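You operate a simulated robot arm through the tools that you are given. There is no shell and no other tool. Be economical: measure what you need, move in short steps, check, and stop when the job is done.

You are at the controls of a simulated robot arm. One attempt, no reset.

TASK
Press waves into the grey disc under the blue slider and put it away in the DONE box.
Fine: run the slider back, shut the box's lid again; no dots on it; the green slider and the discs on the mat stay.

Only the result counts: the job must be done as asked and must still hold three seconds after the hand-in. Knocking over, shifting, dropping, spilling or breaking anything else fails it. A push-on lid holds only when it is set on centred and level and pressed home; a screw cap is set on level and turned clockwise until tight.

THE ROBOT
A 6-joint arm with a two-finger parallel gripper, fixed in place. Base frame: the origin is at the foot of the arm, x ahead of it, y to its left, z up; the work surface is at about z = 0. Units: m, degrees, N and s.
With the tool pointing down near the work surface it reaches from about 0.14 to 0.58 m from the base axis. Its first joint turns from -66.0 to 66.0 degrees. Payload 2.1 kg.
The TCP is the grasp point between the finger pads, 0.03 m short of the fingertips. In the tool frame z runs along the fingers and y along their closing line. The gripper opens to 0.094 m. The fingers are 0.028 m wide and 0.01 m thick; the gripper's body (0.05 by 0.096 m) begins 0.055 m behind the TCP.
Orientation is that of the tool frame in the base frame, as a unit quaternion [w, x, y, z]. With the fingers straight down and closing along the base's y, the tool's x points along the base's -x, its y along +y and its z along -z.

THE INTERFACE
- The arm moves only by the tool arm_command. Its argument "commands" is a list of rows, each an object of numbers (a shift or turn left out is 0, a gripper value left out holds the last): "jaw": the opening, from 0 (shut) to 1 (fully open); "dx", "dy", "dz": the shift along the tool's x, y, z in units of 20 mm (1.0 is 20 mm); "ax", "ay", "az": the turn, a rotation vector about the tool's x, y, z in units of 5 degrees (1.0 is 5 degrees). In form: [{"jaw": .., "dx": .., "dy": .., "dz": .., "ax": .., "ay": .., "az": ..}, ...]. A call has 1 to 10 rows; each row shifts and turns the commanded pose from where the row before left it, along the tool's axes as they then stand. A call with a number of a shift or a turn outside -1 to 1 is refused whole. Each row takes 0.2 s and may step no farther than 0.05 m and 8.6 degrees from the row before; otherwise, or with a gripper value out of range, the whole call is refused. Where a pose cannot be reached the arm comes as near as it can. A force on the tool above 70 N (or 10 N above the force at the start of the call, whichever is more), or a blocked arm, ends the call early, and 0.2 s more pass. The fingers move at their own pace (about 0.072 m/s each) and stop on an object; they squeeze with about 25 N. The grip force told is the motor's: it shows also when the fingers shut on nothing. Time passes only in rows, and 0.2 s behind the last, so rows that do not move let the fingers close. It gives the time, the measured TCP pose, the force on the tool (base axes), the opening and the grip force at its end, in the units of the frame above (readings bear some noise), with the torque about the TCP (base axes, N m) and any sound that the robot's microphone picked up.
- Cameras (640 x 400 px; columns grow to the right, rows downward): "scene" is fixed at [0.0622, -0.3709, 0.503]; the picture's right is [0.75, -0.66, 0.00], its down [-0.25, -0.28, -0.93] and it looks along [0.61, 0.69, -0.38] (base axes); focal length 310 px, centre (320, 200). "wrist" rides on the gripper at [0.076, 0.014, -0.102] in the tool frame; the picture's right is [-0.18, 0.98, 0.00], its down [-0.75, -0.14, -0.64] and it looks along [-0.63, -0.12, 0.77] (tool axes); focal length 243 px, centre (320, 200). There is no depth. A picture from a camera that has moved, and an enlarged one, comes with that camera's place and axes in the base frame and with its lens.
- get_image(camera): a new picture of that camera. No time passes.
- enlarge(camera, box): a new picture of the part [left, top, right, bottom] of that camera's present view, enlarged. No time passes.
- close_job(): hands the job in; it is judged then, once.

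Go step by step. Nothing tells you positions but the pictures and the camera data: compare them with the known pose of the tool, close in by small moves and look again before you grip or let go. The budget is 120 turns and 76 pictures, counting those below and the enlarged ones. Unless the task says otherwise, let go and move clear before handing in, and close with one line.

The tools are called as a command line: name --argument value ..., lists and objects as JSON in quotes. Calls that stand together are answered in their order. arm_command: Moves the arm, as the interface text tells. Its arguments: {"type":"object","properties":{"commands":{"type":"array","items":{"type":"object","properties":{"jaw":{"type":"number"},"dx":{"type":"number"},"dy":{"type":"number"},"dz":{"type":"number"},"ax":{"type":"number"},"ay":{"type":"number"},"az":{"type":"number"}}}}},"required":["commands"]} The other tools are called the same way: get_image (camera) takes a picture; enlarge (camera, box) takes an enlarged picture of a part of a camera's view; close_job () hands the job in.

At the start:

```text
clock: 0.0
tcp_pos: [0.2914, 0.0375, 0.3576]
tcp_rot: [0.0, 0.0, 1.0, 0.0]
force: [-0.2, -0.8, 0.1]
ft_torque: [0.02, -0.03, 0.01]
grip_width: 0.0939
grasp_force: 0.1
```

scene: 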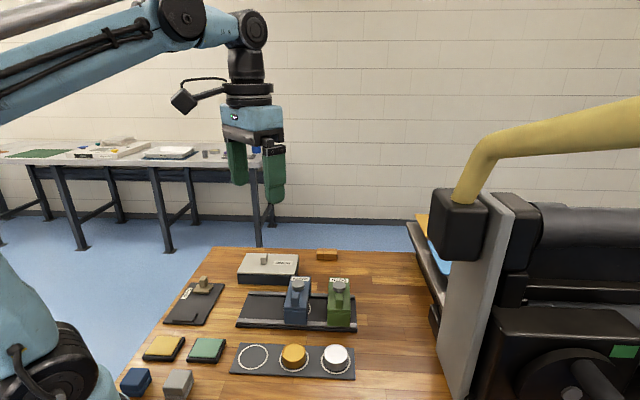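
wrist: 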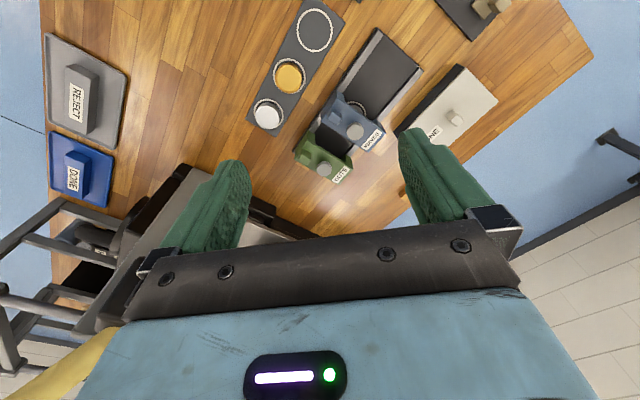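

I see a rail with blue and green sliders, a mat with discs, boxes labelled DONE and so on. I'll look closer first.

enlarge --camera "scene" --box '[220, 240, 380, 340]'

enlarge --camera "scene" --box '[110, 260, 370, 400]'

enlarge --camera "wrist" --box '[240, 0, 520, 200]'

enlarge --camera "wrist" --box '[30, 20, 190, 220]'

```text
4.00 times, centred on (300, 290) of scene
camera zoom: at [0.0622, -0.3709, 0.503], right [0.75, -0.66, 0.0], down [-0.25, -0.28, -0.93], along [0.61, 0.69, -0.38], focal length 1241 px, centre (400, -160)
```

zoom: 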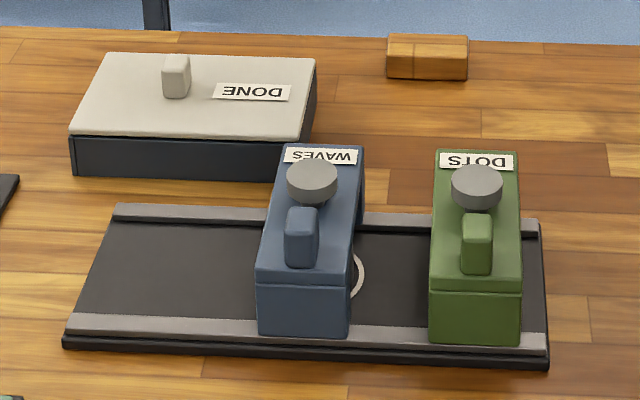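

```text
2.46 times, centred on (240, 330) of scene
camera zoom: at [0.0622, -0.3709, 0.503], right [0.75, -0.66, 0.0], down [-0.25, -0.28, -0.93], along [0.61, 0.69, -0.38], focal length 764 px, centre (517, -120)
```

zoom: 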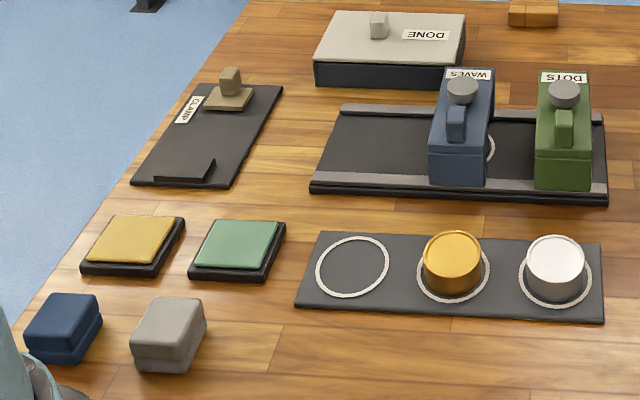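

```text
2.00 times, centred on (380, 100) of wrist
camera zoom: at [0.2154, 0.0529, 0.4594], right [0.18, 0.98, 0.0], down [0.75, -0.14, 0.64], along [0.63, -0.12, -0.77], focal length 485 px, centre (200, 400)
```

zoom: 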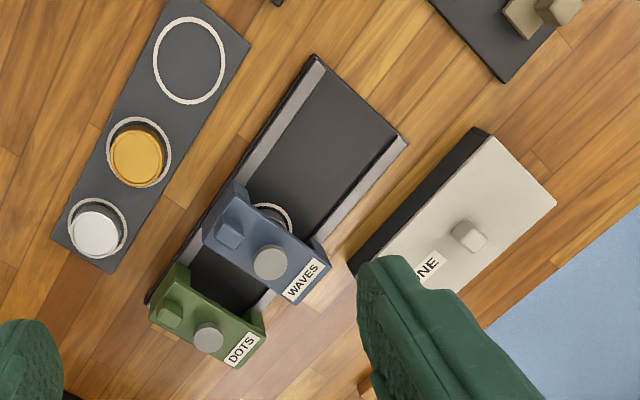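

```text
2.00 times, centred on (110, 120) of wrist
camera zoom: at [0.2154, 0.0529, 0.4594], right [0.18, 0.98, 0.0], down [0.75, -0.14, 0.64], along [0.63, -0.12, -0.77], focal length 485 px, centre (740, 360)
```

zoom: 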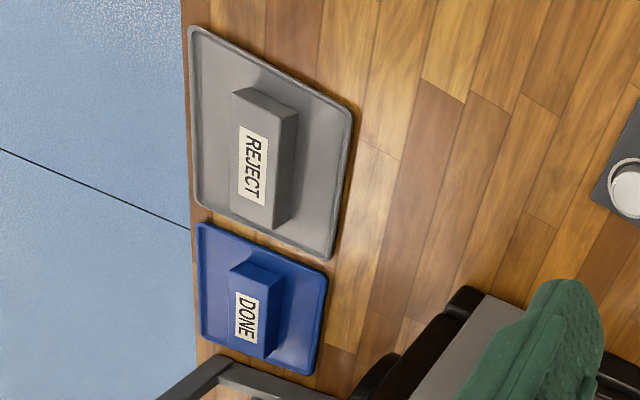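

The DONE box with the knobbed lid and the 45° rail are located roughly. I'll rotate the tool to align with the rail and lower the wrist camera for a better look.

arm_command --commands '[{"az": -1}, {"az": -1}, {"az": -1}, {"az": -1}, {"az": -1}, {"az": -1}, {"az": -1}, {"az": -1}, {"az": -1}]'

arm_command --commands '[{"dx": 0.8, "dz": 0.8}, {"dx": 0.8, "dz": 0.8}, {"dx": 0.8, "dz": 0.8}, {"dx": 0.8, "dz": 0.8}, {"dx": 0.8, "dz": 0.8}]'

get_image --camera "wrist"

```text
clock: 2.0
tcp_pos: [0.2911, 0.0372, 0.358]
tcp_rot: [0.0, -0.383, 0.924, 0.0]
force: [0.0, 0.6, -0.4]
ft_torque: [-0.05, 0.05, 0.01]
grip_width: 0.094
grasp_force: 0.0
```

```text
clock: 3.2
tcp_pos: [0.2359, -0.0198, 0.2785]
tcp_rot: [0.0, -0.384, 0.923, 0.0]
force: [0.5, -0.3, 0.0]
ft_torque: [-0.02, 0.01, 0.04]
grip_width: 0.0942
grasp_force: 0.1
```

```text
69 pictures are left
camera wrist: at [0.172, -0.0621, 0.3794], right [-0.57, 0.82, 0.0], down [0.63, 0.43, 0.64], along [0.53, 0.36, -0.77], focal length 243 px, centre (320, 200)
```

wrist: 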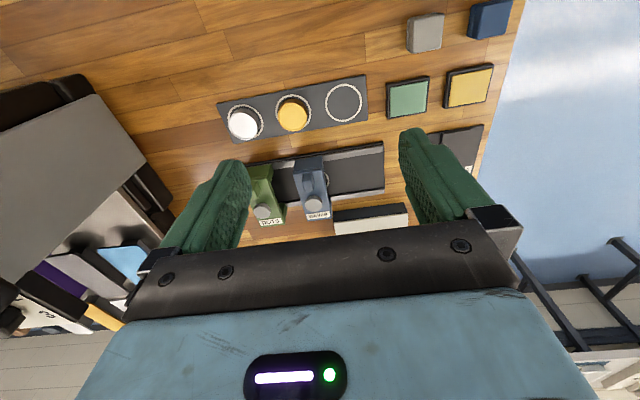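

The view needs to shift back so the rail is clear of the fingers.

arm_command --commands '[{"dx": 0.9, "dz": 0.6}, {"dx": 0.9, "dz": 0.6}, {"dx": 0.9, "dz": 0.6}, {"dx": 0.9, "dz": 0.6}]'

enlarge --camera "wrist" --box '[220, 80, 480, 240]'

```text
clock: 4.2
tcp_pos: [0.1847, -0.0709, 0.228]
tcp_rot: [-0.001, -0.382, 0.924, 0.0]
force: [0.4, 0.5, -0.2]
ft_torque: [0.03, -0.01, 0.02]
grip_width: 0.0942
grasp_force: 0.1
```

```text
2.46 times, centred on (350, 160) of wrist
camera zoom: at [0.1198, -0.1137, 0.3304], right [-0.56, 0.83, 0.0], down [0.63, 0.43, 0.64], along [0.53, 0.36, -0.77], focal length 597 px, centre (246, 298)
```

zoom: 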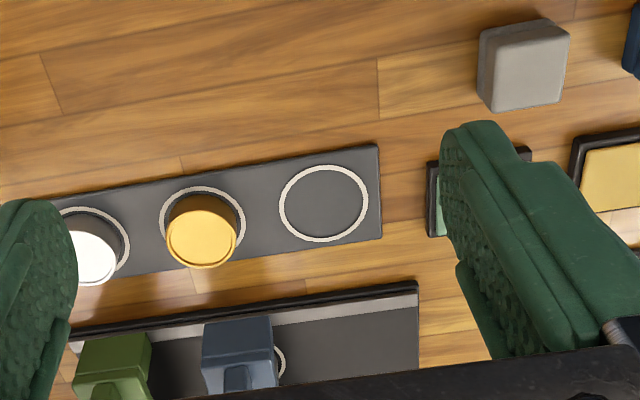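

Wrong direction; I'll advance instead and look from above.

arm_command --commands '[{"dx": -1, "dz": 0}, {"dx": -1}, {"dx": -1}, {"dx": -1}, {"dx": -1}, {"dx": -1}, {"dx": -1}, {"dx": -1}]'

get_image --camera "wrist"

enlarge --camera "wrist" --box '[240, 80, 440, 205]'

```text
clock: 6.0
tcp_pos: [0.297, 0.042, 0.2301]
tcp_rot: [0.0, -0.382, 0.924, -0.001]
force: [-0.2, 0.6, 0.8]
ft_torque: [0.01, 0.03, 0.01]
grip_width: 0.094
grasp_force: 0.1
```

```text
67 pictures are left
camera wrist: at [0.2333, -0.0009, 0.3311], right [-0.56, 0.83, 0.0], down [0.63, 0.43, 0.64], along [0.53, 0.36, -0.77], focal length 243 px, centre (320, 200)
```

wrist: 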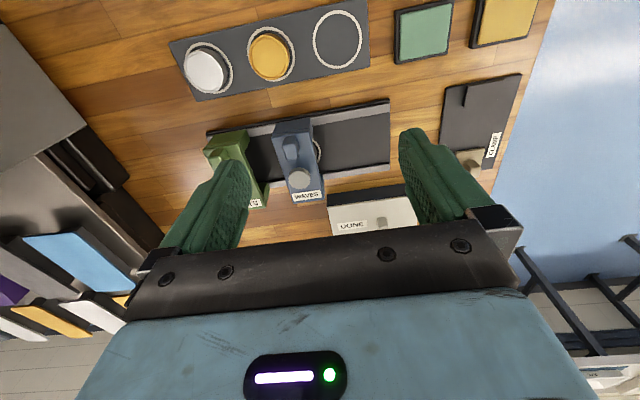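

```text
3.20 times, centred on (340, 142) of wrist
camera zoom: at [0.2333, -0.0009, 0.3311], right [-0.56, 0.83, 0.0], down [0.63, 0.43, 0.64], along [0.53, 0.36, -0.77], focal length 776 px, centre (256, 384)
```

zoom: 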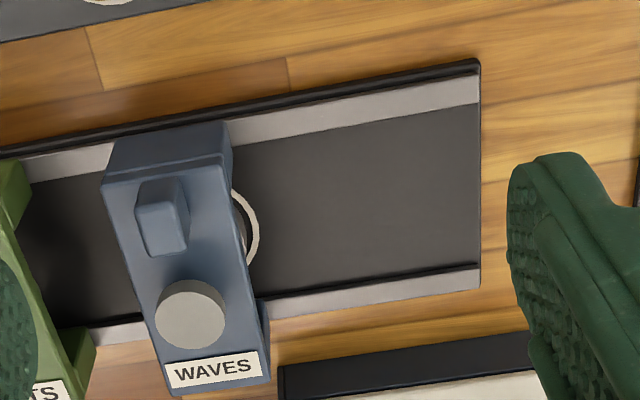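

The blue slider seems centred over the ring and the disc already sits beneath it. I'll check alignment in close-up before pressing.

enlarge --camera "scene" --box '[265, 265, 345, 335]'

arm_command --commands '[{"dx": 0, "dy": 0.9, "dz": 0.8}, {"dy": 0.9, "dz": 0.8}, {"dy": 0.9, "dz": 0.8}, {"dy": 0.9, "dz": 0.8}]'

get_image --camera "wrist"

enlarge --camera "wrist" --box '[150, 80, 310, 220]'

```text
5.71 times, centred on (305, 300) of scene
camera zoom: at [0.0622, -0.3709, 0.503], right [0.75, -0.66, 0.0], down [-0.25, -0.28, -0.93], along [0.61, 0.69, -0.38], focal length 1773 px, centre (406, -371)
```

zoom: 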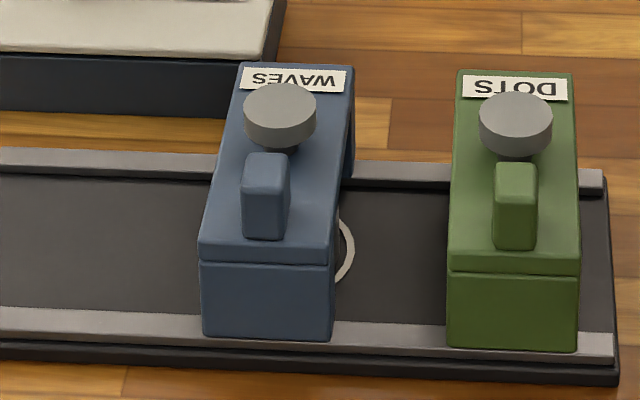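

```text
clock: 7.0
tcp_pos: [0.2452, 0.0947, 0.1663]
tcp_rot: [0.0, -0.383, 0.924, 0.0]
force: [0.0, -0.5, 0.0]
ft_torque: [-0.01, -0.02, 0.0]
grip_width: 0.0941
grasp_force: 0.1
```

```text
64 pictures are left
camera wrist: at [0.1815, 0.0513, 0.2674], right [-0.56, 0.83, 0.0], down [0.63, 0.43, 0.64], along [0.53, 0.36, -0.77], focal length 243 px, centre (320, 200)
```

wrist: 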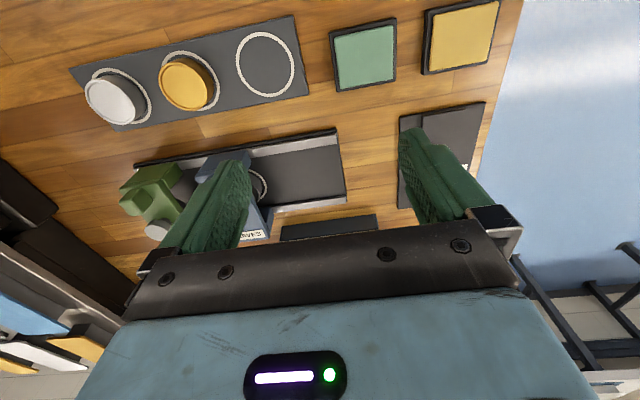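

```text
2.86 times, centred on (230, 150) of wrist
camera zoom: at [0.1815, 0.0513, 0.2674], right [-0.56, 0.83, 0.0], down [0.63, 0.43, 0.64], along [0.53, 0.36, -0.77], focal length 693 px, centre (577, 343)
```

zoom: 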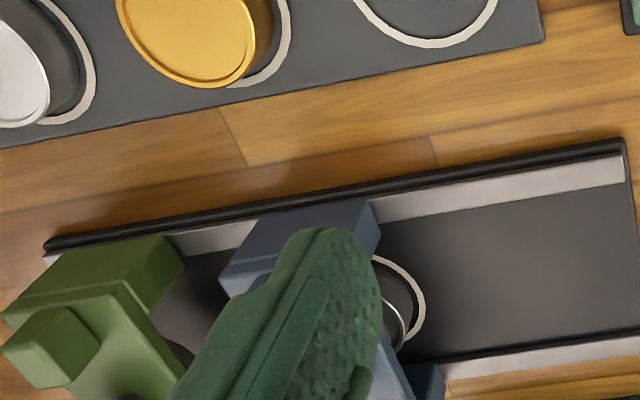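

The disc is visible under the blue slider, and slider and ring share the same rail coordinate (x−y≈0.317). I'll shut the jaw, go above the knob, and check.

arm_command --commands '[{"jaw": 0, "dx": -0.82, "dy": -0.983}, {"dx": -0.82, "dy": -0.983}, {"dx": -0.82, "dy": -0.983}, {"dx": -0.82, "dy": -0.983}, {"dx": -0.82, "dy": -0.983}, {"dx": -0.82, "dy": -0.983}, {"dz": 1}, {"dz": 1}]'

enlarge --camera "scene" --box '[240, 220, 380, 340]'

get_image --camera "wrist"

```text
clock: 8.8
tcp_pos: [0.3987, 0.0795, 0.1274]
tcp_rot: [-0.001, -0.383, 0.924, -0.001]
force: [0.4, -0.3, 0.3]
ft_torque: [-0.01, -0.03, 0.0]
grip_width: 0.0
grasp_force: 25.1
```

```text
3.33 times, centred on (310, 280) of scene
camera zoom: at [0.0622, -0.3709, 0.503], right [0.75, -0.66, 0.0], down [-0.25, -0.28, -0.93], along [0.61, 0.69, -0.38], focal length 1034 px, centre (353, -67)
```

zoom: 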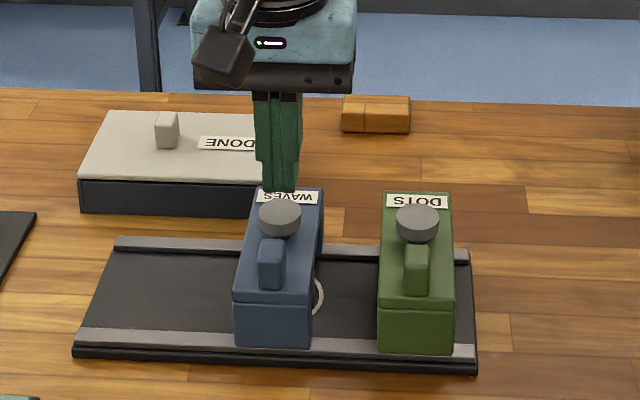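

```text
61 pictures are left
camera wrist: at [0.3345, 0.0357, 0.2282], right [-0.56, 0.83, 0.0], down [0.63, 0.43, 0.64], along [0.53, 0.36, -0.77], focal length 243 px, centre (320, 200)
```

wrist: 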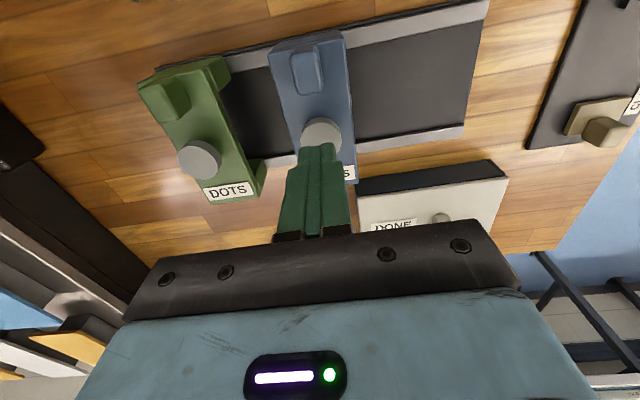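

The fingertips are over the WAVES knob. Pressing down in small steps.

arm_command --commands '[{"dx": 0.12, "dy": 0.05, "dz": 0.5}, {"dz": 0.5}, {"dz": 0.3}, {"dz": 0.25}, {"dz": 0.25}, {"dz": 0.25}, {"dz": 0.25}]'

```text
clock: 9.7
tcp_pos: [0.3966, 0.0786, 0.1012]
tcp_rot: [-0.002, -0.382, 0.924, 0.0]
force: [-2.7, -0.9, 29.6]
ft_torque: [0.09, -0.03, 0.04]
grip_width: 0.0
grasp_force: 24.6
stopped in row 4: the force on the tool passed its limit at 90 N (the readings are from after the stop); the commanded pose is now the measured one
```

Contact at z≈0.101 with 30 N now. Continuing slower.

arm_command --commands '[{"dz": 0.05}, {"dz": 0.05}, {"dz": 0.05}, {"dz": 0.05}, {"dz": 0.05}, {"dz": 0.05}]'

enlarge --camera "scene" --box '[265, 255, 345, 335]'

```text
clock: 10.2
tcp_pos: [0.3968, 0.0772, 0.1022]
tcp_rot: [-0.001, -0.382, 0.924, 0.0]
force: [-2.3, -1.0, 26.1]
ft_torque: [0.09, -0.06, 0.02]
grip_width: 0.0
grasp_force: 24.8
stopped in row 2: the force on the tool passed its limit at 74 N (the readings are from after the stop); the commanded pose is now the measured one
```

```text
5.00 times, centred on (305, 295) of scene
camera zoom: at [0.0621, -0.3709, 0.503], right [0.75, -0.66, 0.0], down [-0.25, -0.28, -0.93], along [0.61, 0.69, -0.38], focal length 1551 px, centre (395, -275)
```

zoom: 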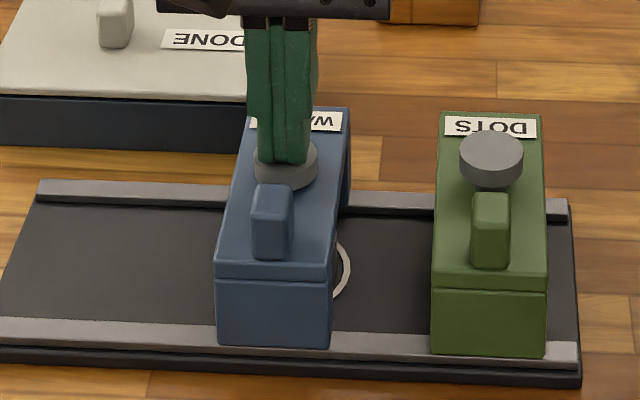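

The knob has gone down about 7 mm compared with the green one and bottomed out. I'll lift and see if it springs back.

arm_command --commands '[{"dz": -0.5}, {"dz": -1}, {"dz": -1}]'

enlarge --camera "scene" --box '[265, 255, 345, 335]'

get_image --camera "wrist"

```text
clock: 11.0
tcp_pos: [0.3956, 0.078, 0.1533]
tcp_rot: [-0.002, -0.383, 0.924, 0.0]
force: [0.2, -0.3, -0.3]
ft_torque: [0.0, -0.02, 0.02]
grip_width: 0.0
grasp_force: 25.1
```

```text
5.00 times, centred on (305, 295) of scene
camera zoom: at [0.0622, -0.3709, 0.503], right [0.75, -0.66, 0.0], down [-0.25, -0.28, -0.93], along [0.61, 0.69, -0.38], focal length 1551 px, centre (395, -275)
```

zoom: 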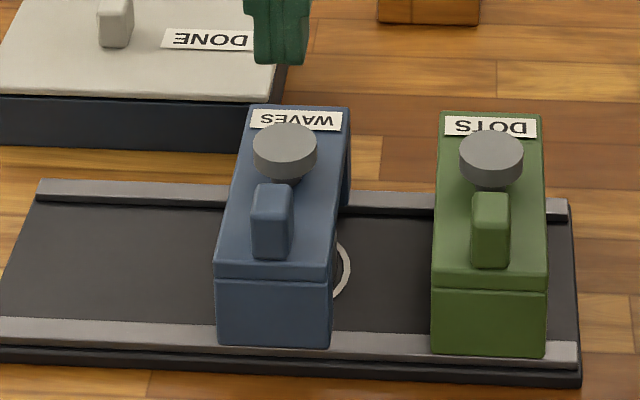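

```text
58 pictures are left
camera wrist: at [0.3329, 0.0349, 0.2548], right [-0.56, 0.83, 0.0], down [0.63, 0.43, 0.64], along [0.53, 0.36, -0.77], focal length 243 px, centre (320, 200)
```

wrist: 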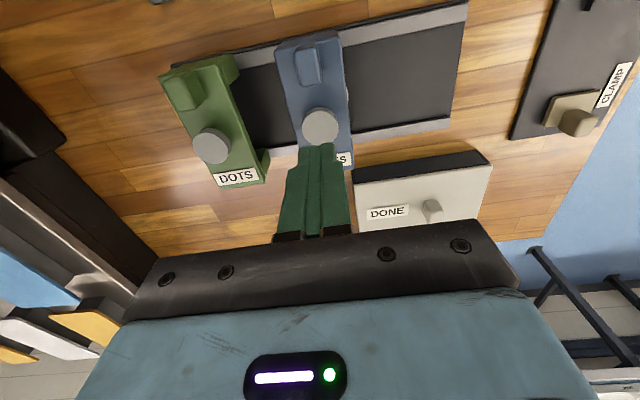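

The knob sprang back. Next, grip the handle at about (0.364, 0.048): move above it and open partly.

arm_command --commands '[{"jaw": 0.5, "dx": 0.73}, {"dx": 0.73}, {"dx": 0.73, "dy": 0.05}, {"dz": 0.8}, {"dz": 0.8}]'

enlarge --camera "scene" --box '[265, 245, 345, 335]'

get_image --camera "wrist"

```text
clock: 12.2
tcp_pos: [0.3645, 0.0481, 0.1205]
tcp_rot: [-0.002, -0.383, 0.924, 0.0]
force: [-0.2, 0.3, -0.1]
ft_torque: [0.01, -0.01, -0.01]
grip_width: 0.0472
grasp_force: 0.0
```

```text
4.44 times, centred on (305, 290) of scene
camera zoom: at [0.0622, -0.3709, 0.503], right [0.75, -0.66, 0.0], down [-0.25, -0.28, -0.93], along [0.61, 0.69, -0.38], focal length 1379 px, centre (387, -200)
```

zoom: 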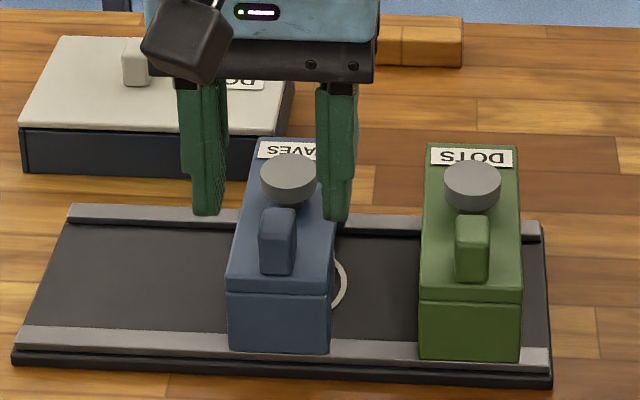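

```text
56 pictures are left
camera wrist: at [0.3008, 0.0046, 0.2226], right [-0.56, 0.83, 0.0], down [0.63, 0.43, 0.64], along [0.53, 0.36, -0.77], focal length 243 px, centre (320, 200)
```

wrist: 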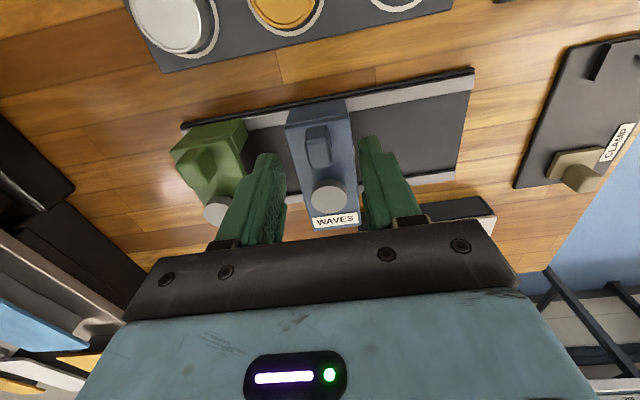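

Fingers straddle the handle. Descending with a force watch, then closing.

arm_command --commands '[{"dz": 0.3}, {"dz": 0.3}, {"dz": 0.25}, {"dz": 0.25}]'

enlarge --camera "scene" --box '[265, 245, 345, 335]'

```text
clock: 13.2
tcp_pos: [0.3642, 0.0473, 0.0968]
tcp_rot: [-0.002, -0.382, 0.924, 0.0]
force: [0.3, -0.2, -0.4]
ft_torque: [0.01, -0.01, 0.03]
grip_width: 0.0473
grasp_force: 0.0
```

```text
4.44 times, centred on (305, 290) of scene
camera zoom: at [0.0622, -0.3709, 0.503], right [0.75, -0.66, 0.0], down [-0.25, -0.28, -0.93], along [0.61, 0.69, -0.38], focal length 1379 px, centre (387, -200)
```

zoom: 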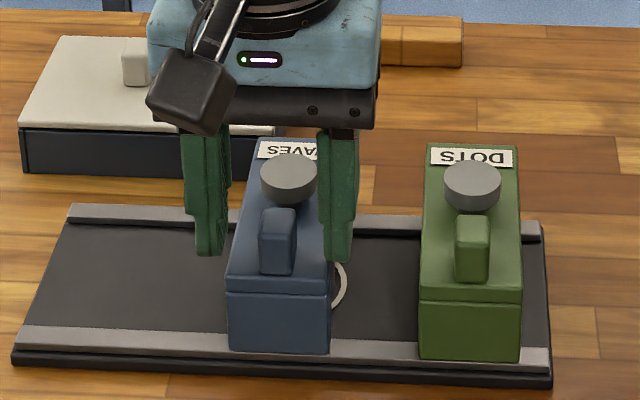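

arm_command --commands '[{"jaw": 0.1}, {}, {}, {}]'

enlarge --camera "scene" --box '[265, 245, 345, 335]'

```text
clock: 14.2
tcp_pos: [0.363, 0.0462, 0.0968]
tcp_rot: [-0.002, -0.383, 0.924, 0.0]
force: [-0.1, -1.4, -5.0]
ft_torque: [0.09, -0.27, 0.04]
grip_width: 0.0156
grasp_force: 45.1
```

```text
4.44 times, centred on (305, 290) of scene
camera zoom: at [0.0622, -0.3709, 0.503], right [0.75, -0.66, 0.0], down [-0.25, -0.28, -0.93], along [0.61, 0.69, -0.38], focal length 1379 px, centre (387, -200)
```

zoom: 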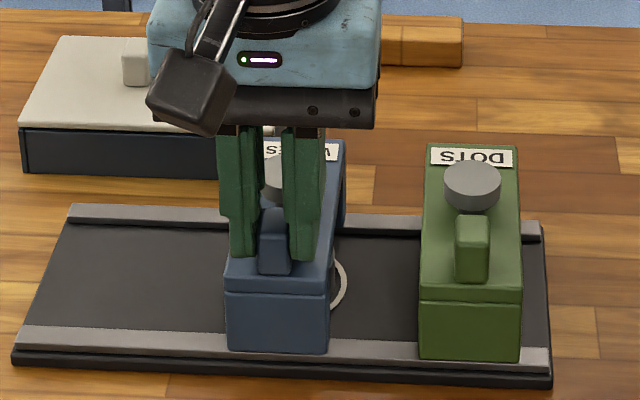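

Handle gripped (15.6 mm). Sliding left along the rail.

arm_command --commands '[{"dy": 0.5}, {"dy": 0.5}, {"dy": 0.5}, {"dy": 0.5}, {"dy": 0.5}, {"dy": 0.5}, {"dy": 0.5}, {"dy": 0.5}]'

enlarge --camera "scene" --box '[220, 235, 380, 335]'

```text
clock: 16.0
tcp_pos: [0.3068, 0.1043, 0.0978]
tcp_rot: [-0.004, -0.383, 0.924, 0.0]
force: [-13.1, -12.1, 28.5]
ft_torque: [-0.89, 0.75, -0.03]
grip_width: 0.0158
grasp_force: 44.7
```

```text
4.00 times, centred on (300, 285) of scene
camera zoom: at [0.0621, -0.3709, 0.503], right [0.75, -0.66, 0.0], down [-0.25, -0.28, -0.93], along [0.61, 0.69, -0.38], focal length 1241 px, centre (400, -140)
```

zoom: 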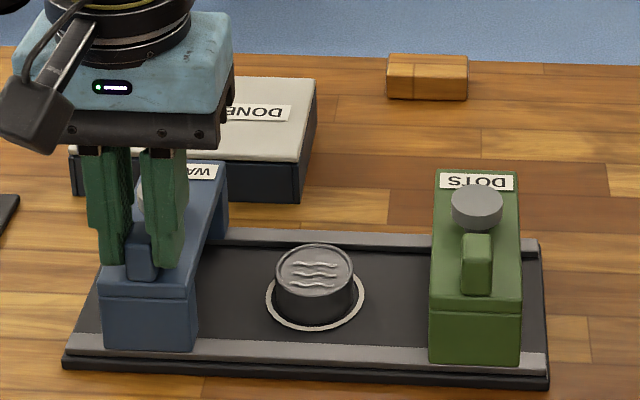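

The disc shows clean waves. The slider still has a few mm to its end place (mirror of the green one); I run it on gently until the stop.

arm_command --commands '[{"dy": 0.1}, {"dy": 0.1}, {"dy": 0.1}, {"dy": 0.1}, {"dy": 0.1}]'

enlarge --camera "scene" --box '[220, 235, 380, 335]'

```text
clock: 17.2
tcp_pos: [0.3015, 0.1111, 0.0982]
tcp_rot: [-0.001, -0.382, 0.924, -0.002]
force: [-0.4, -20.7, 10.9]
ft_torque: [-0.4, 0.45, 0.16]
grip_width: 0.0156
grasp_force: 45.0
```

```text
4.00 times, centred on (300, 285) of scene
camera zoom: at [0.0622, -0.3709, 0.503], right [0.75, -0.66, 0.0], down [-0.25, -0.28, -0.93], along [0.61, 0.69, -0.38], focal length 1241 px, centre (400, -140)
```

zoom: 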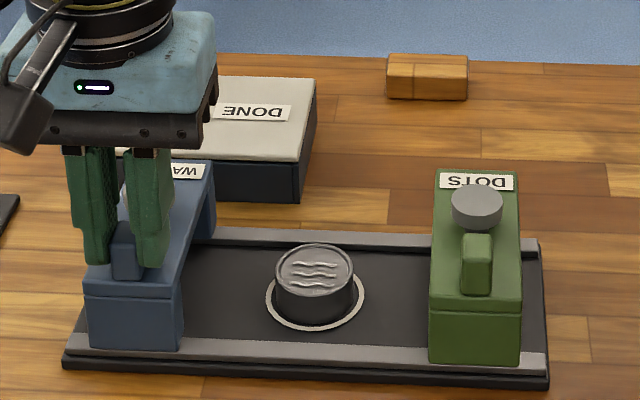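

Travel is 89 mm, matching the green slider's spacing, with rising resistance. One more nudge to confirm the stop, then release.

arm_command --commands '[{"dy": 0.1}, {"dy": 0.1}]'

arm_command --commands '[{"dy": -0.1}, {"jaw": 0.5}, {}, {}, {"dz": -1}, {"dz": -1}, {"dz": -1}]'

get_image --camera "scene"

get_image --camera "wrist"

```text
clock: 17.8
tcp_pos: [0.3009, 0.1105, 0.0986]
tcp_rot: [0.001, -0.381, 0.925, -0.008]
force: [32.9, -35.6, -24.9]
ft_torque: [-0.37, -0.02, 0.28]
grip_width: 0.016
grasp_force: 45.3
```

```text
clock: 19.4
tcp_pos: [0.299, 0.1115, 0.1593]
tcp_rot: [-0.002, -0.383, 0.924, 0.0]
force: [0.4, 1.2, -0.2]
ft_torque: [-0.01, -0.01, 0.01]
grip_width: 0.047
grasp_force: 0.0
```

```text
51 pictures are left
```

scene: 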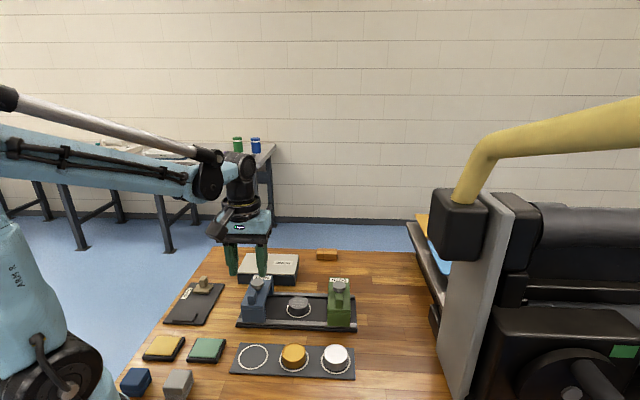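

```text
50 pictures are left
camera wrist: at [0.2367, 0.0699, 0.2606], right [-0.56, 0.83, 0.0], down [0.63, 0.43, 0.64], along [0.53, 0.36, -0.77], focal length 243 px, centre (320, 200)
```

wrist: 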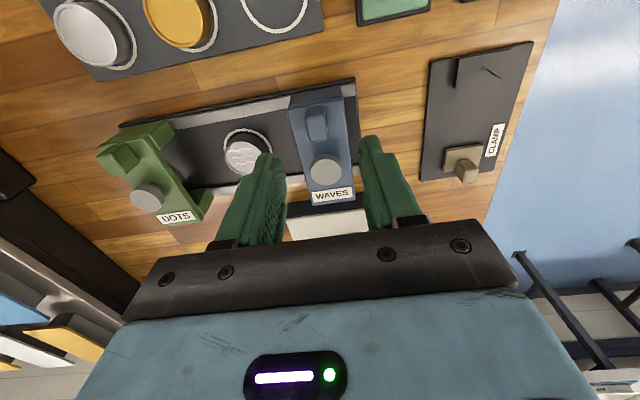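

The hard stop is confirmed and the slider is parked. Now look at the DONE box lid.

arm_command --commands '[{"dz": -0.7}, {"dz": -0.7}, {"dx": -0.9}, {"dx": -0.9}, {"dx": -0.9}, {"dx": -0.9, "dy": 0.4}, {"dx": -0.9, "dy": 0.4}]'

get_image --camera "wrist"

enlarge --camera "scene" --box '[220, 235, 340, 310]'

```text
clock: 21.0
tcp_pos: [0.3538, 0.1886, 0.1848]
tcp_rot: [-0.001, -0.384, 0.923, 0.0]
force: [0.2, 0.8, 0.2]
ft_torque: [0.0, 0.01, -0.01]
grip_width: 0.0471
grasp_force: 0.1
```

```text
49 pictures are left
camera wrist: at [0.2901, 0.1455, 0.2867], right [-0.56, 0.83, 0.0], down [0.63, 0.43, 0.64], along [0.53, 0.36, -0.77], focal length 243 px, centre (320, 200)
```

wrist: 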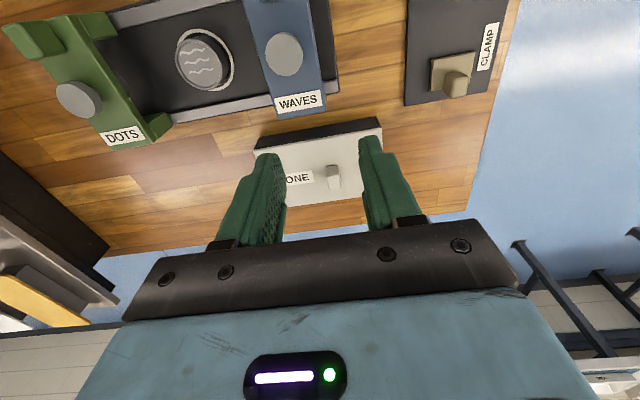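

```text
5.33 times, centred on (280, 272) of scene
camera zoom: at [0.0622, -0.3709, 0.503], right [0.75, -0.66, 0.0], down [-0.25, -0.28, -0.93], along [0.61, 0.69, -0.38], focal length 1654 px, centre (533, -187)
```

zoom: 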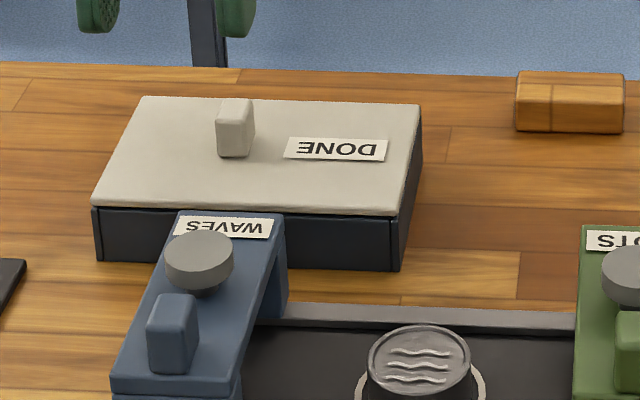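

enlarge --camera "scene" --box '[232, 248, 304, 290]'

enlarge --camera "wrist" --box '[240, 110, 400, 210]'

```text
8.89 times, centred on (268, 269) of scene
camera zoom: at [0.0622, -0.3709, 0.503], right [0.75, -0.66, 0.0], down [-0.25, -0.28, -0.93], along [0.61, 0.69, -0.38], focal length 2757 px, centre (782, -413)
```

zoom: 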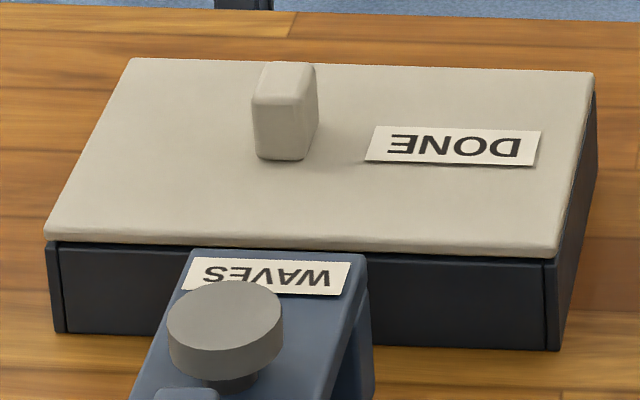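

```text
4.00 times, centred on (320, 160) of wrist
camera zoom: at [0.2901, 0.1455, 0.2867], right [-0.56, 0.83, 0.0], down [0.63, 0.43, 0.64], along [0.53, 0.36, -0.77], focal length 970 px, centre (320, 360)
```

zoom: 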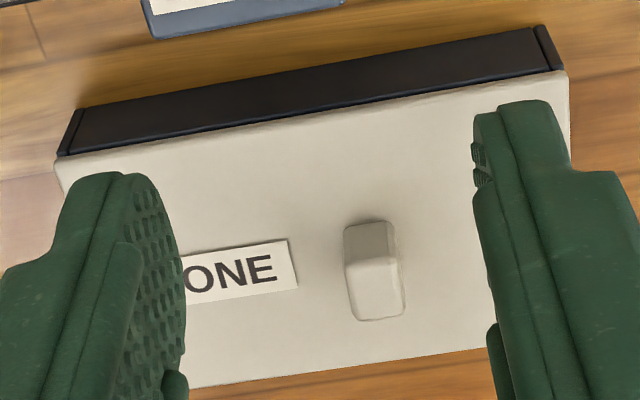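

The knob is at about (0.417, 0.252, top 0.054), the lid's top at z≈0.035. Move above the knob and check.

arm_command --commands '[{"dx": -0.9}, {"dx": -0.9}, {"dx": -0.9}, {"dx": -0.9}, {"dx": -0.88}, {"dz": 1}, {"dz": 1}, {"dz": 1}, {"dz": 1}]'

get_image --camera "wrist"

enlarge --camera "scene" --box '[220, 230, 320, 295]'

```text
clock: 23.0
tcp_pos: [0.4149, 0.2524, 0.1048]
tcp_rot: [-0.002, -0.383, 0.924, 0.0]
force: [0.4, 1.0, -0.5]
ft_torque: [0.01, 0.0, 0.02]
grip_width: 0.0473
grasp_force: 0.0
```

```text
45 pictures are left
camera wrist: at [0.3522, 0.2091, 0.2071], right [-0.56, 0.83, 0.0], down [0.63, 0.43, 0.64], along [0.53, 0.36, -0.77], focal length 243 px, centre (320, 200)
```

wrist: 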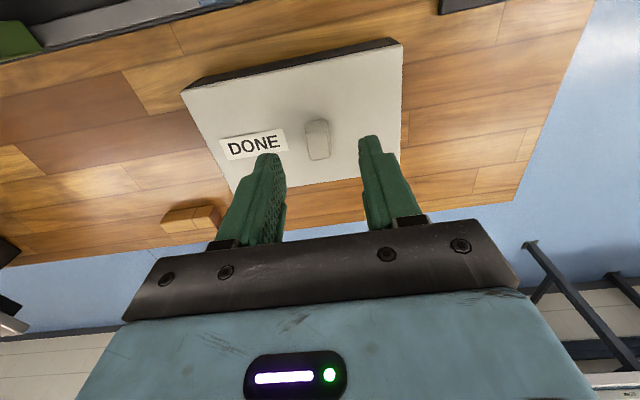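

```text
6.15 times, centred on (270, 262) of scene
camera zoom: at [0.0622, -0.3709, 0.503], right [0.75, -0.66, 0.0], down [-0.25, -0.28, -0.93], along [0.61, 0.69, -0.38], focal length 1909 px, centre (628, -185)
```

zoom: 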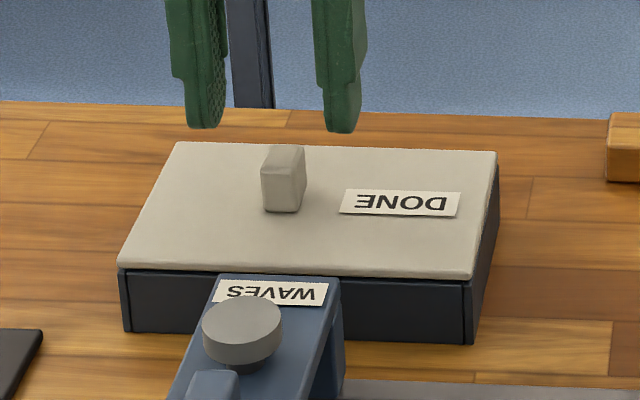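

Aligned within 3 mm. Nudge, descend, and close on the knob.

arm_command --commands '[{"dy": -0.15, "dz": 0.5}, {"dz": 0.5}, {"dz": 0.4}, {"dz": 0.2}, {"dz": 0.1}]'

enlarge --camera "scene" --box '[220, 230, 320, 295]'

```text
clock: 24.2
tcp_pos: [0.4173, 0.2489, 0.0701]
tcp_rot: [-0.002, -0.383, 0.924, 0.0]
force: [0.4, -0.7, 0.9]
ft_torque: [-0.01, -0.01, -0.02]
grip_width: 0.047
grasp_force: 0.1
```

```text
6.15 times, centred on (270, 262) of scene
camera zoom: at [0.0622, -0.3709, 0.503], right [0.75, -0.66, 0.0], down [-0.25, -0.28, -0.93], along [0.61, 0.69, -0.38], focal length 1909 px, centre (628, -185)
```

zoom: 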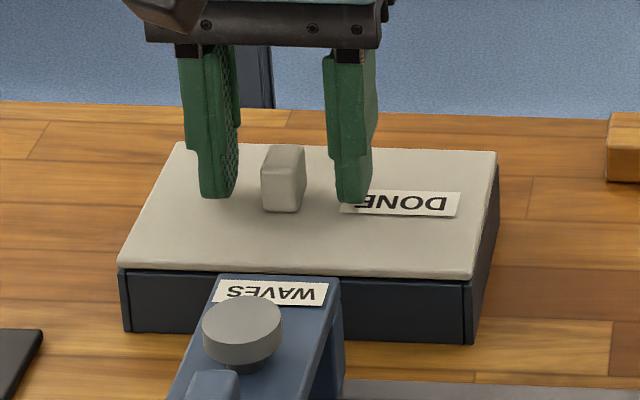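

arm_command --commands '[{"jaw": 0.1}, {}, {}, {}]'

arm_command --commands '[{"dz": -0.1}, {"dz": -0.1}, {"dz": -0.2}, {"dz": -0.2}]'

enlarge --camera "scene" --box '[220, 230, 320, 295]'

```text
clock: 25.2
tcp_pos: [0.4181, 0.2494, 0.071]
tcp_rot: [-0.002, -0.383, 0.924, 0.0]
force: [0.3, -0.6, -5.4]
ft_torque: [-0.02, -0.23, 0.05]
grip_width: 0.0158
grasp_force: 44.5
```

```text
clock: 26.2
tcp_pos: [0.4167, 0.2501, 0.0821]
tcp_rot: [-0.002, -0.383, 0.924, 0.0]
force: [1.1, 0.7, -42.1]
ft_torque: [-0.04, 0.03, 0.03]
grip_width: 0.0156
grasp_force: 45.1
```

```text
6.15 times, centred on (270, 262) of scene
camera zoom: at [0.0624, -0.3708, 0.5031], right [0.75, -0.66, 0.0], down [-0.25, -0.28, -0.93], along [0.61, 0.69, -0.38], focal length 1909 px, centre (628, -185)
```

zoom: 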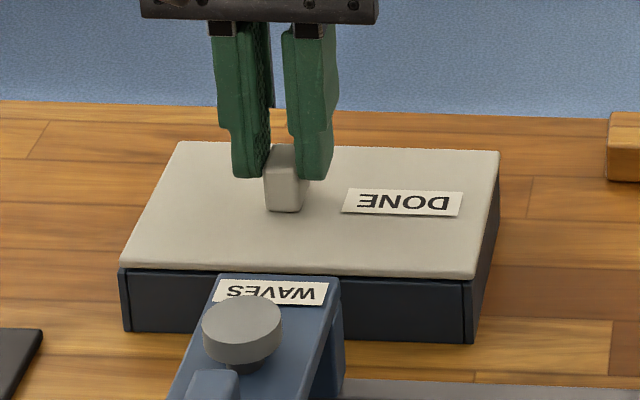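

The lid did not come up under 42 N; the fingers slid up the knob, and the lid shifted sideways slightly. It may be a sliding lid. I'll release, look closely, and test sideways gently.

arm_command --commands '[{"jaw": 0.4}, {}, {}]'

enlarge --camera "scene" --box '[232, 248, 304, 290]'

enlarge --camera "wrist" --box '[170, 20, 430, 210]'

```text
clock: 27.0
tcp_pos: [0.4163, 0.25, 0.0826]
tcp_rot: [-0.002, -0.382, 0.924, 0.0]
force: [0.4, -0.3, 0.0]
ft_torque: [-0.02, 0.01, -0.01]
grip_width: 0.0376
grasp_force: 0.2
```

```text
8.89 times, centred on (268, 269) of scene
camera zoom: at [0.0622, -0.3709, 0.503], right [0.75, -0.66, 0.0], down [-0.25, -0.28, -0.93], along [0.61, 0.69, -0.38], focal length 2757 px, centre (782, -413)
```

zoom: 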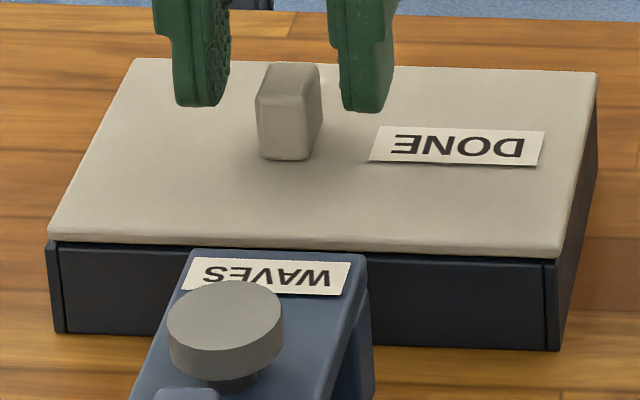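

```text
2.11 times, centred on (300, 115) of wrist
camera zoom: at [0.3531, 0.2065, 0.1851], right [-0.56, 0.83, 0.0], down [0.63, 0.43, 0.64], along [0.53, 0.36, -0.77], focal length 511 px, centre (362, 379)
```

zoom: 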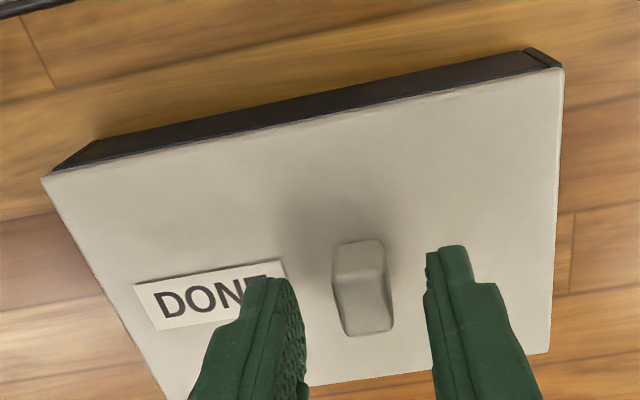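

The lid stayed shifted ~1 mm to the right, so it slides. Regrip low and slide it right (−y tool).

arm_command --commands '[{"dz": 0.3}, {"dz": 0.25, "dy": -0.03}, {"jaw": 0.1}, {}, {}, {"dy": -0.25}, {"dy": -0.25}, {"dy": -0.25}, {"dy": -0.25}]'

enlarge --camera "scene" --box '[220, 225, 350, 310]'

```text
clock: 29.0
tcp_pos: [0.4311, 0.2331, 0.0721]
tcp_rot: [-0.004, -0.383, 0.924, 0.0]
force: [-7.8, -8.4, -15.9]
ft_torque: [0.3, -0.35, 0.08]
grip_width: 0.0156
grasp_force: 45.1
```

```text
4.71 times, centred on (285, 268) of scene
camera zoom: at [0.0623, -0.3708, 0.503], right [0.75, -0.66, 0.0], down [-0.25, -0.28, -0.93], along [0.61, 0.69, -0.38], focal length 1460 px, centre (485, -118)
```

zoom: 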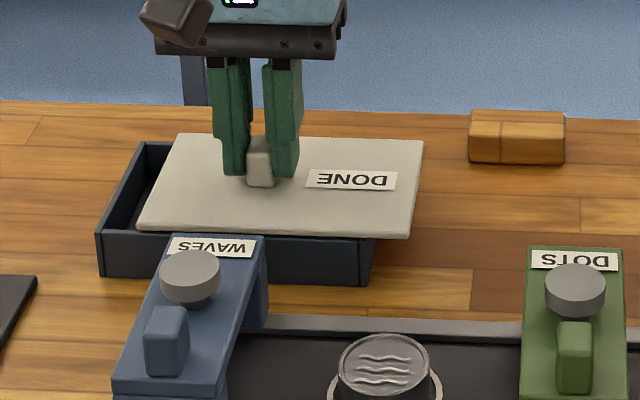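

It slides open. Continue.

arm_command --commands '[{"dy": -0.4, "dx": 0.03}, {"dy": -0.4}, {"dy": -0.4, "dx": 0.02}, {"dy": -0.4}, {"dy": -0.4}, {"dy": -0.4}, {"dy": -0.4}, {"dy": -0.4}, {"dy": -0.3}]'

enlarge --camera "scene" --box '[220, 225, 350, 310]'

```text
clock: 31.0
tcp_pos: [0.4813, 0.1821, 0.0737]
tcp_rot: [-0.003, -0.382, 0.924, 0.0]
force: [-9.3, -10.8, 20.5]
ft_torque: [-0.44, 0.16, 0.05]
grip_width: 0.0156
grasp_force: 45.0
```

```text
4.71 times, centred on (285, 268) of scene
camera zoom: at [0.0621, -0.3709, 0.503], right [0.75, -0.66, 0.0], down [-0.25, -0.28, -0.93], along [0.61, 0.69, -0.38], focal length 1460 px, centre (485, -118)
```

zoom: 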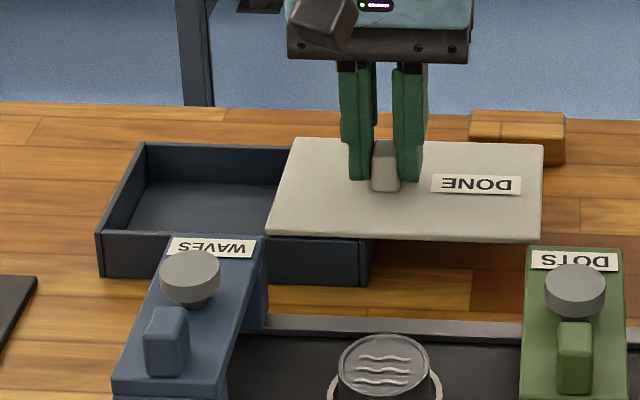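

arm_command --commands '[{"dy": -0.25}, {"dy": -0.25}]'

arm_command --commands '[{"jaw": 0.45}, {}, {}, {"dz": -1}, {"dz": -1}, {"dz": -1}]'

enlarge --camera "scene" --box '[220, 225, 360, 325]'

```text
clock: 31.6
tcp_pos: [0.488, 0.1759, 0.0721]
tcp_rot: [-0.002, -0.383, 0.924, 0.0]
force: [-9.1, -8.7, 25.6]
ft_torque: [-0.63, 0.44, 0.14]
grip_width: 0.016
grasp_force: 45.4
```

```text
clock: 33.0
tcp_pos: [0.4873, 0.1764, 0.1341]
tcp_rot: [-0.002, -0.383, 0.924, 0.0]
force: [0.2, 0.1, -1.4]
ft_torque: [0.03, 0.03, -0.01]
grip_width: 0.0422
grasp_force: 0.0
```

```text
4.00 times, centred on (290, 275) of scene
camera zoom: at [0.0622, -0.3709, 0.503], right [0.75, -0.66, 0.0], down [-0.25, -0.28, -0.93], along [0.61, 0.69, -0.38], focal length 1241 px, centre (440, -100)
```

zoom: 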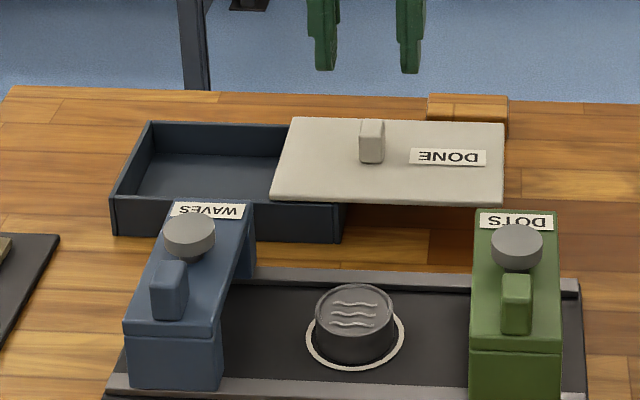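

Box is open about 0.1 m. Now over the disc.

arm_command --commands '[{"dx": 0.97, "jaw": 0.75}, {"dx": 0.97}, {"dx": 0.97}, {"dx": 0.97}, {"dx": 0.97}, {"dx": 0.97}, {"dx": 0.96, "dy": -0.25}, {"dz": 0.75}, {"dz": 0.75}]'

get_image --camera "wrist"

enlarge --camera "scene" --box '[230, 230, 370, 330]'

```text
clock: 35.0
tcp_pos: [0.3961, 0.0781, 0.1016]
tcp_rot: [-0.002, -0.382, 0.924, 0.001]
force: [0.3, 0.0, 0.1]
ft_torque: [0.04, -0.02, -0.01]
grip_width: 0.0705
grasp_force: 0.1
```

```text
36 pictures are left
camera wrist: at [0.3322, 0.0354, 0.204], right [-0.56, 0.83, 0.0], down [0.63, 0.43, 0.64], along [0.53, 0.36, -0.77], focal length 243 px, centre (320, 200)
```

wrist: 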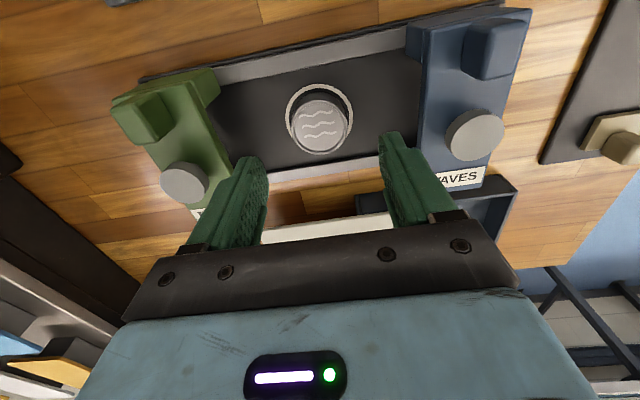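

```text
4.00 times, centred on (300, 280) of scene
camera zoom: at [0.0622, -0.3709, 0.503], right [0.75, -0.66, 0.0], down [-0.25, -0.28, -0.93], along [0.61, 0.69, -0.38], focal length 1241 px, centre (400, -120)
```

zoom: 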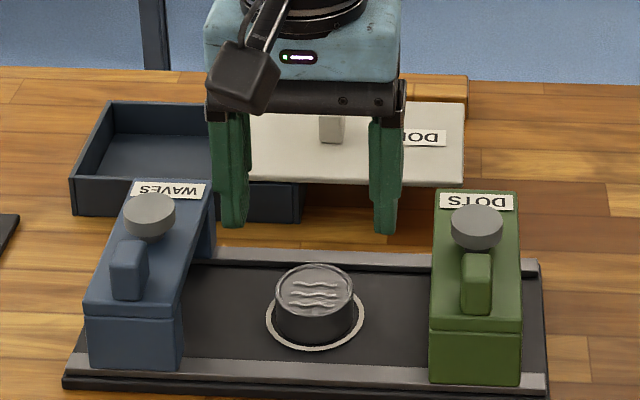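

Descend around the disc with a force watch.

arm_command --commands '[{"dx": 0.15, "dy": 0.04, "dz": 0.5}, {"dz": 0.5}, {"dz": 0.5}, {"dz": 0.5}, {"dz": 0.4}, {"dz": 0.3}]'

enlarge --camera "scene" --box '[250, 250, 360, 335]'

get_image --camera "wrist"

```text
clock: 36.4
tcp_pos: [0.3933, 0.0766, 0.0481]
tcp_rot: [-0.002, -0.382, 0.924, 0.001]
force: [-0.2, 0.5, -0.3]
ft_torque: [0.04, 0.0, -0.02]
grip_width: 0.0706
grasp_force: 0.0
```

```text
4.71 times, centred on (305, 292) of scene
camera zoom: at [0.0622, -0.3709, 0.503], right [0.75, -0.66, 0.0], down [-0.25, -0.28, -0.93], along [0.61, 0.69, -0.38], focal length 1460 px, centre (391, -235)
```

zoom: 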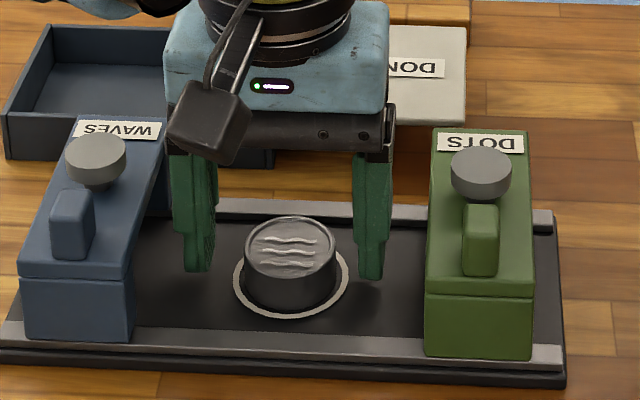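

```text
33 pictures are left
camera wrist: at [0.3294, 0.0338, 0.1499], right [-0.56, 0.83, 0.0], down [0.63, 0.43, 0.64], along [0.53, 0.36, -0.77], focal length 243 px, centre (320, 200)
```

wrist: 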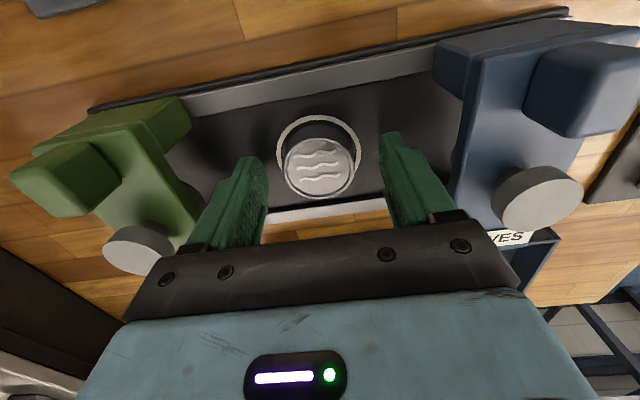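

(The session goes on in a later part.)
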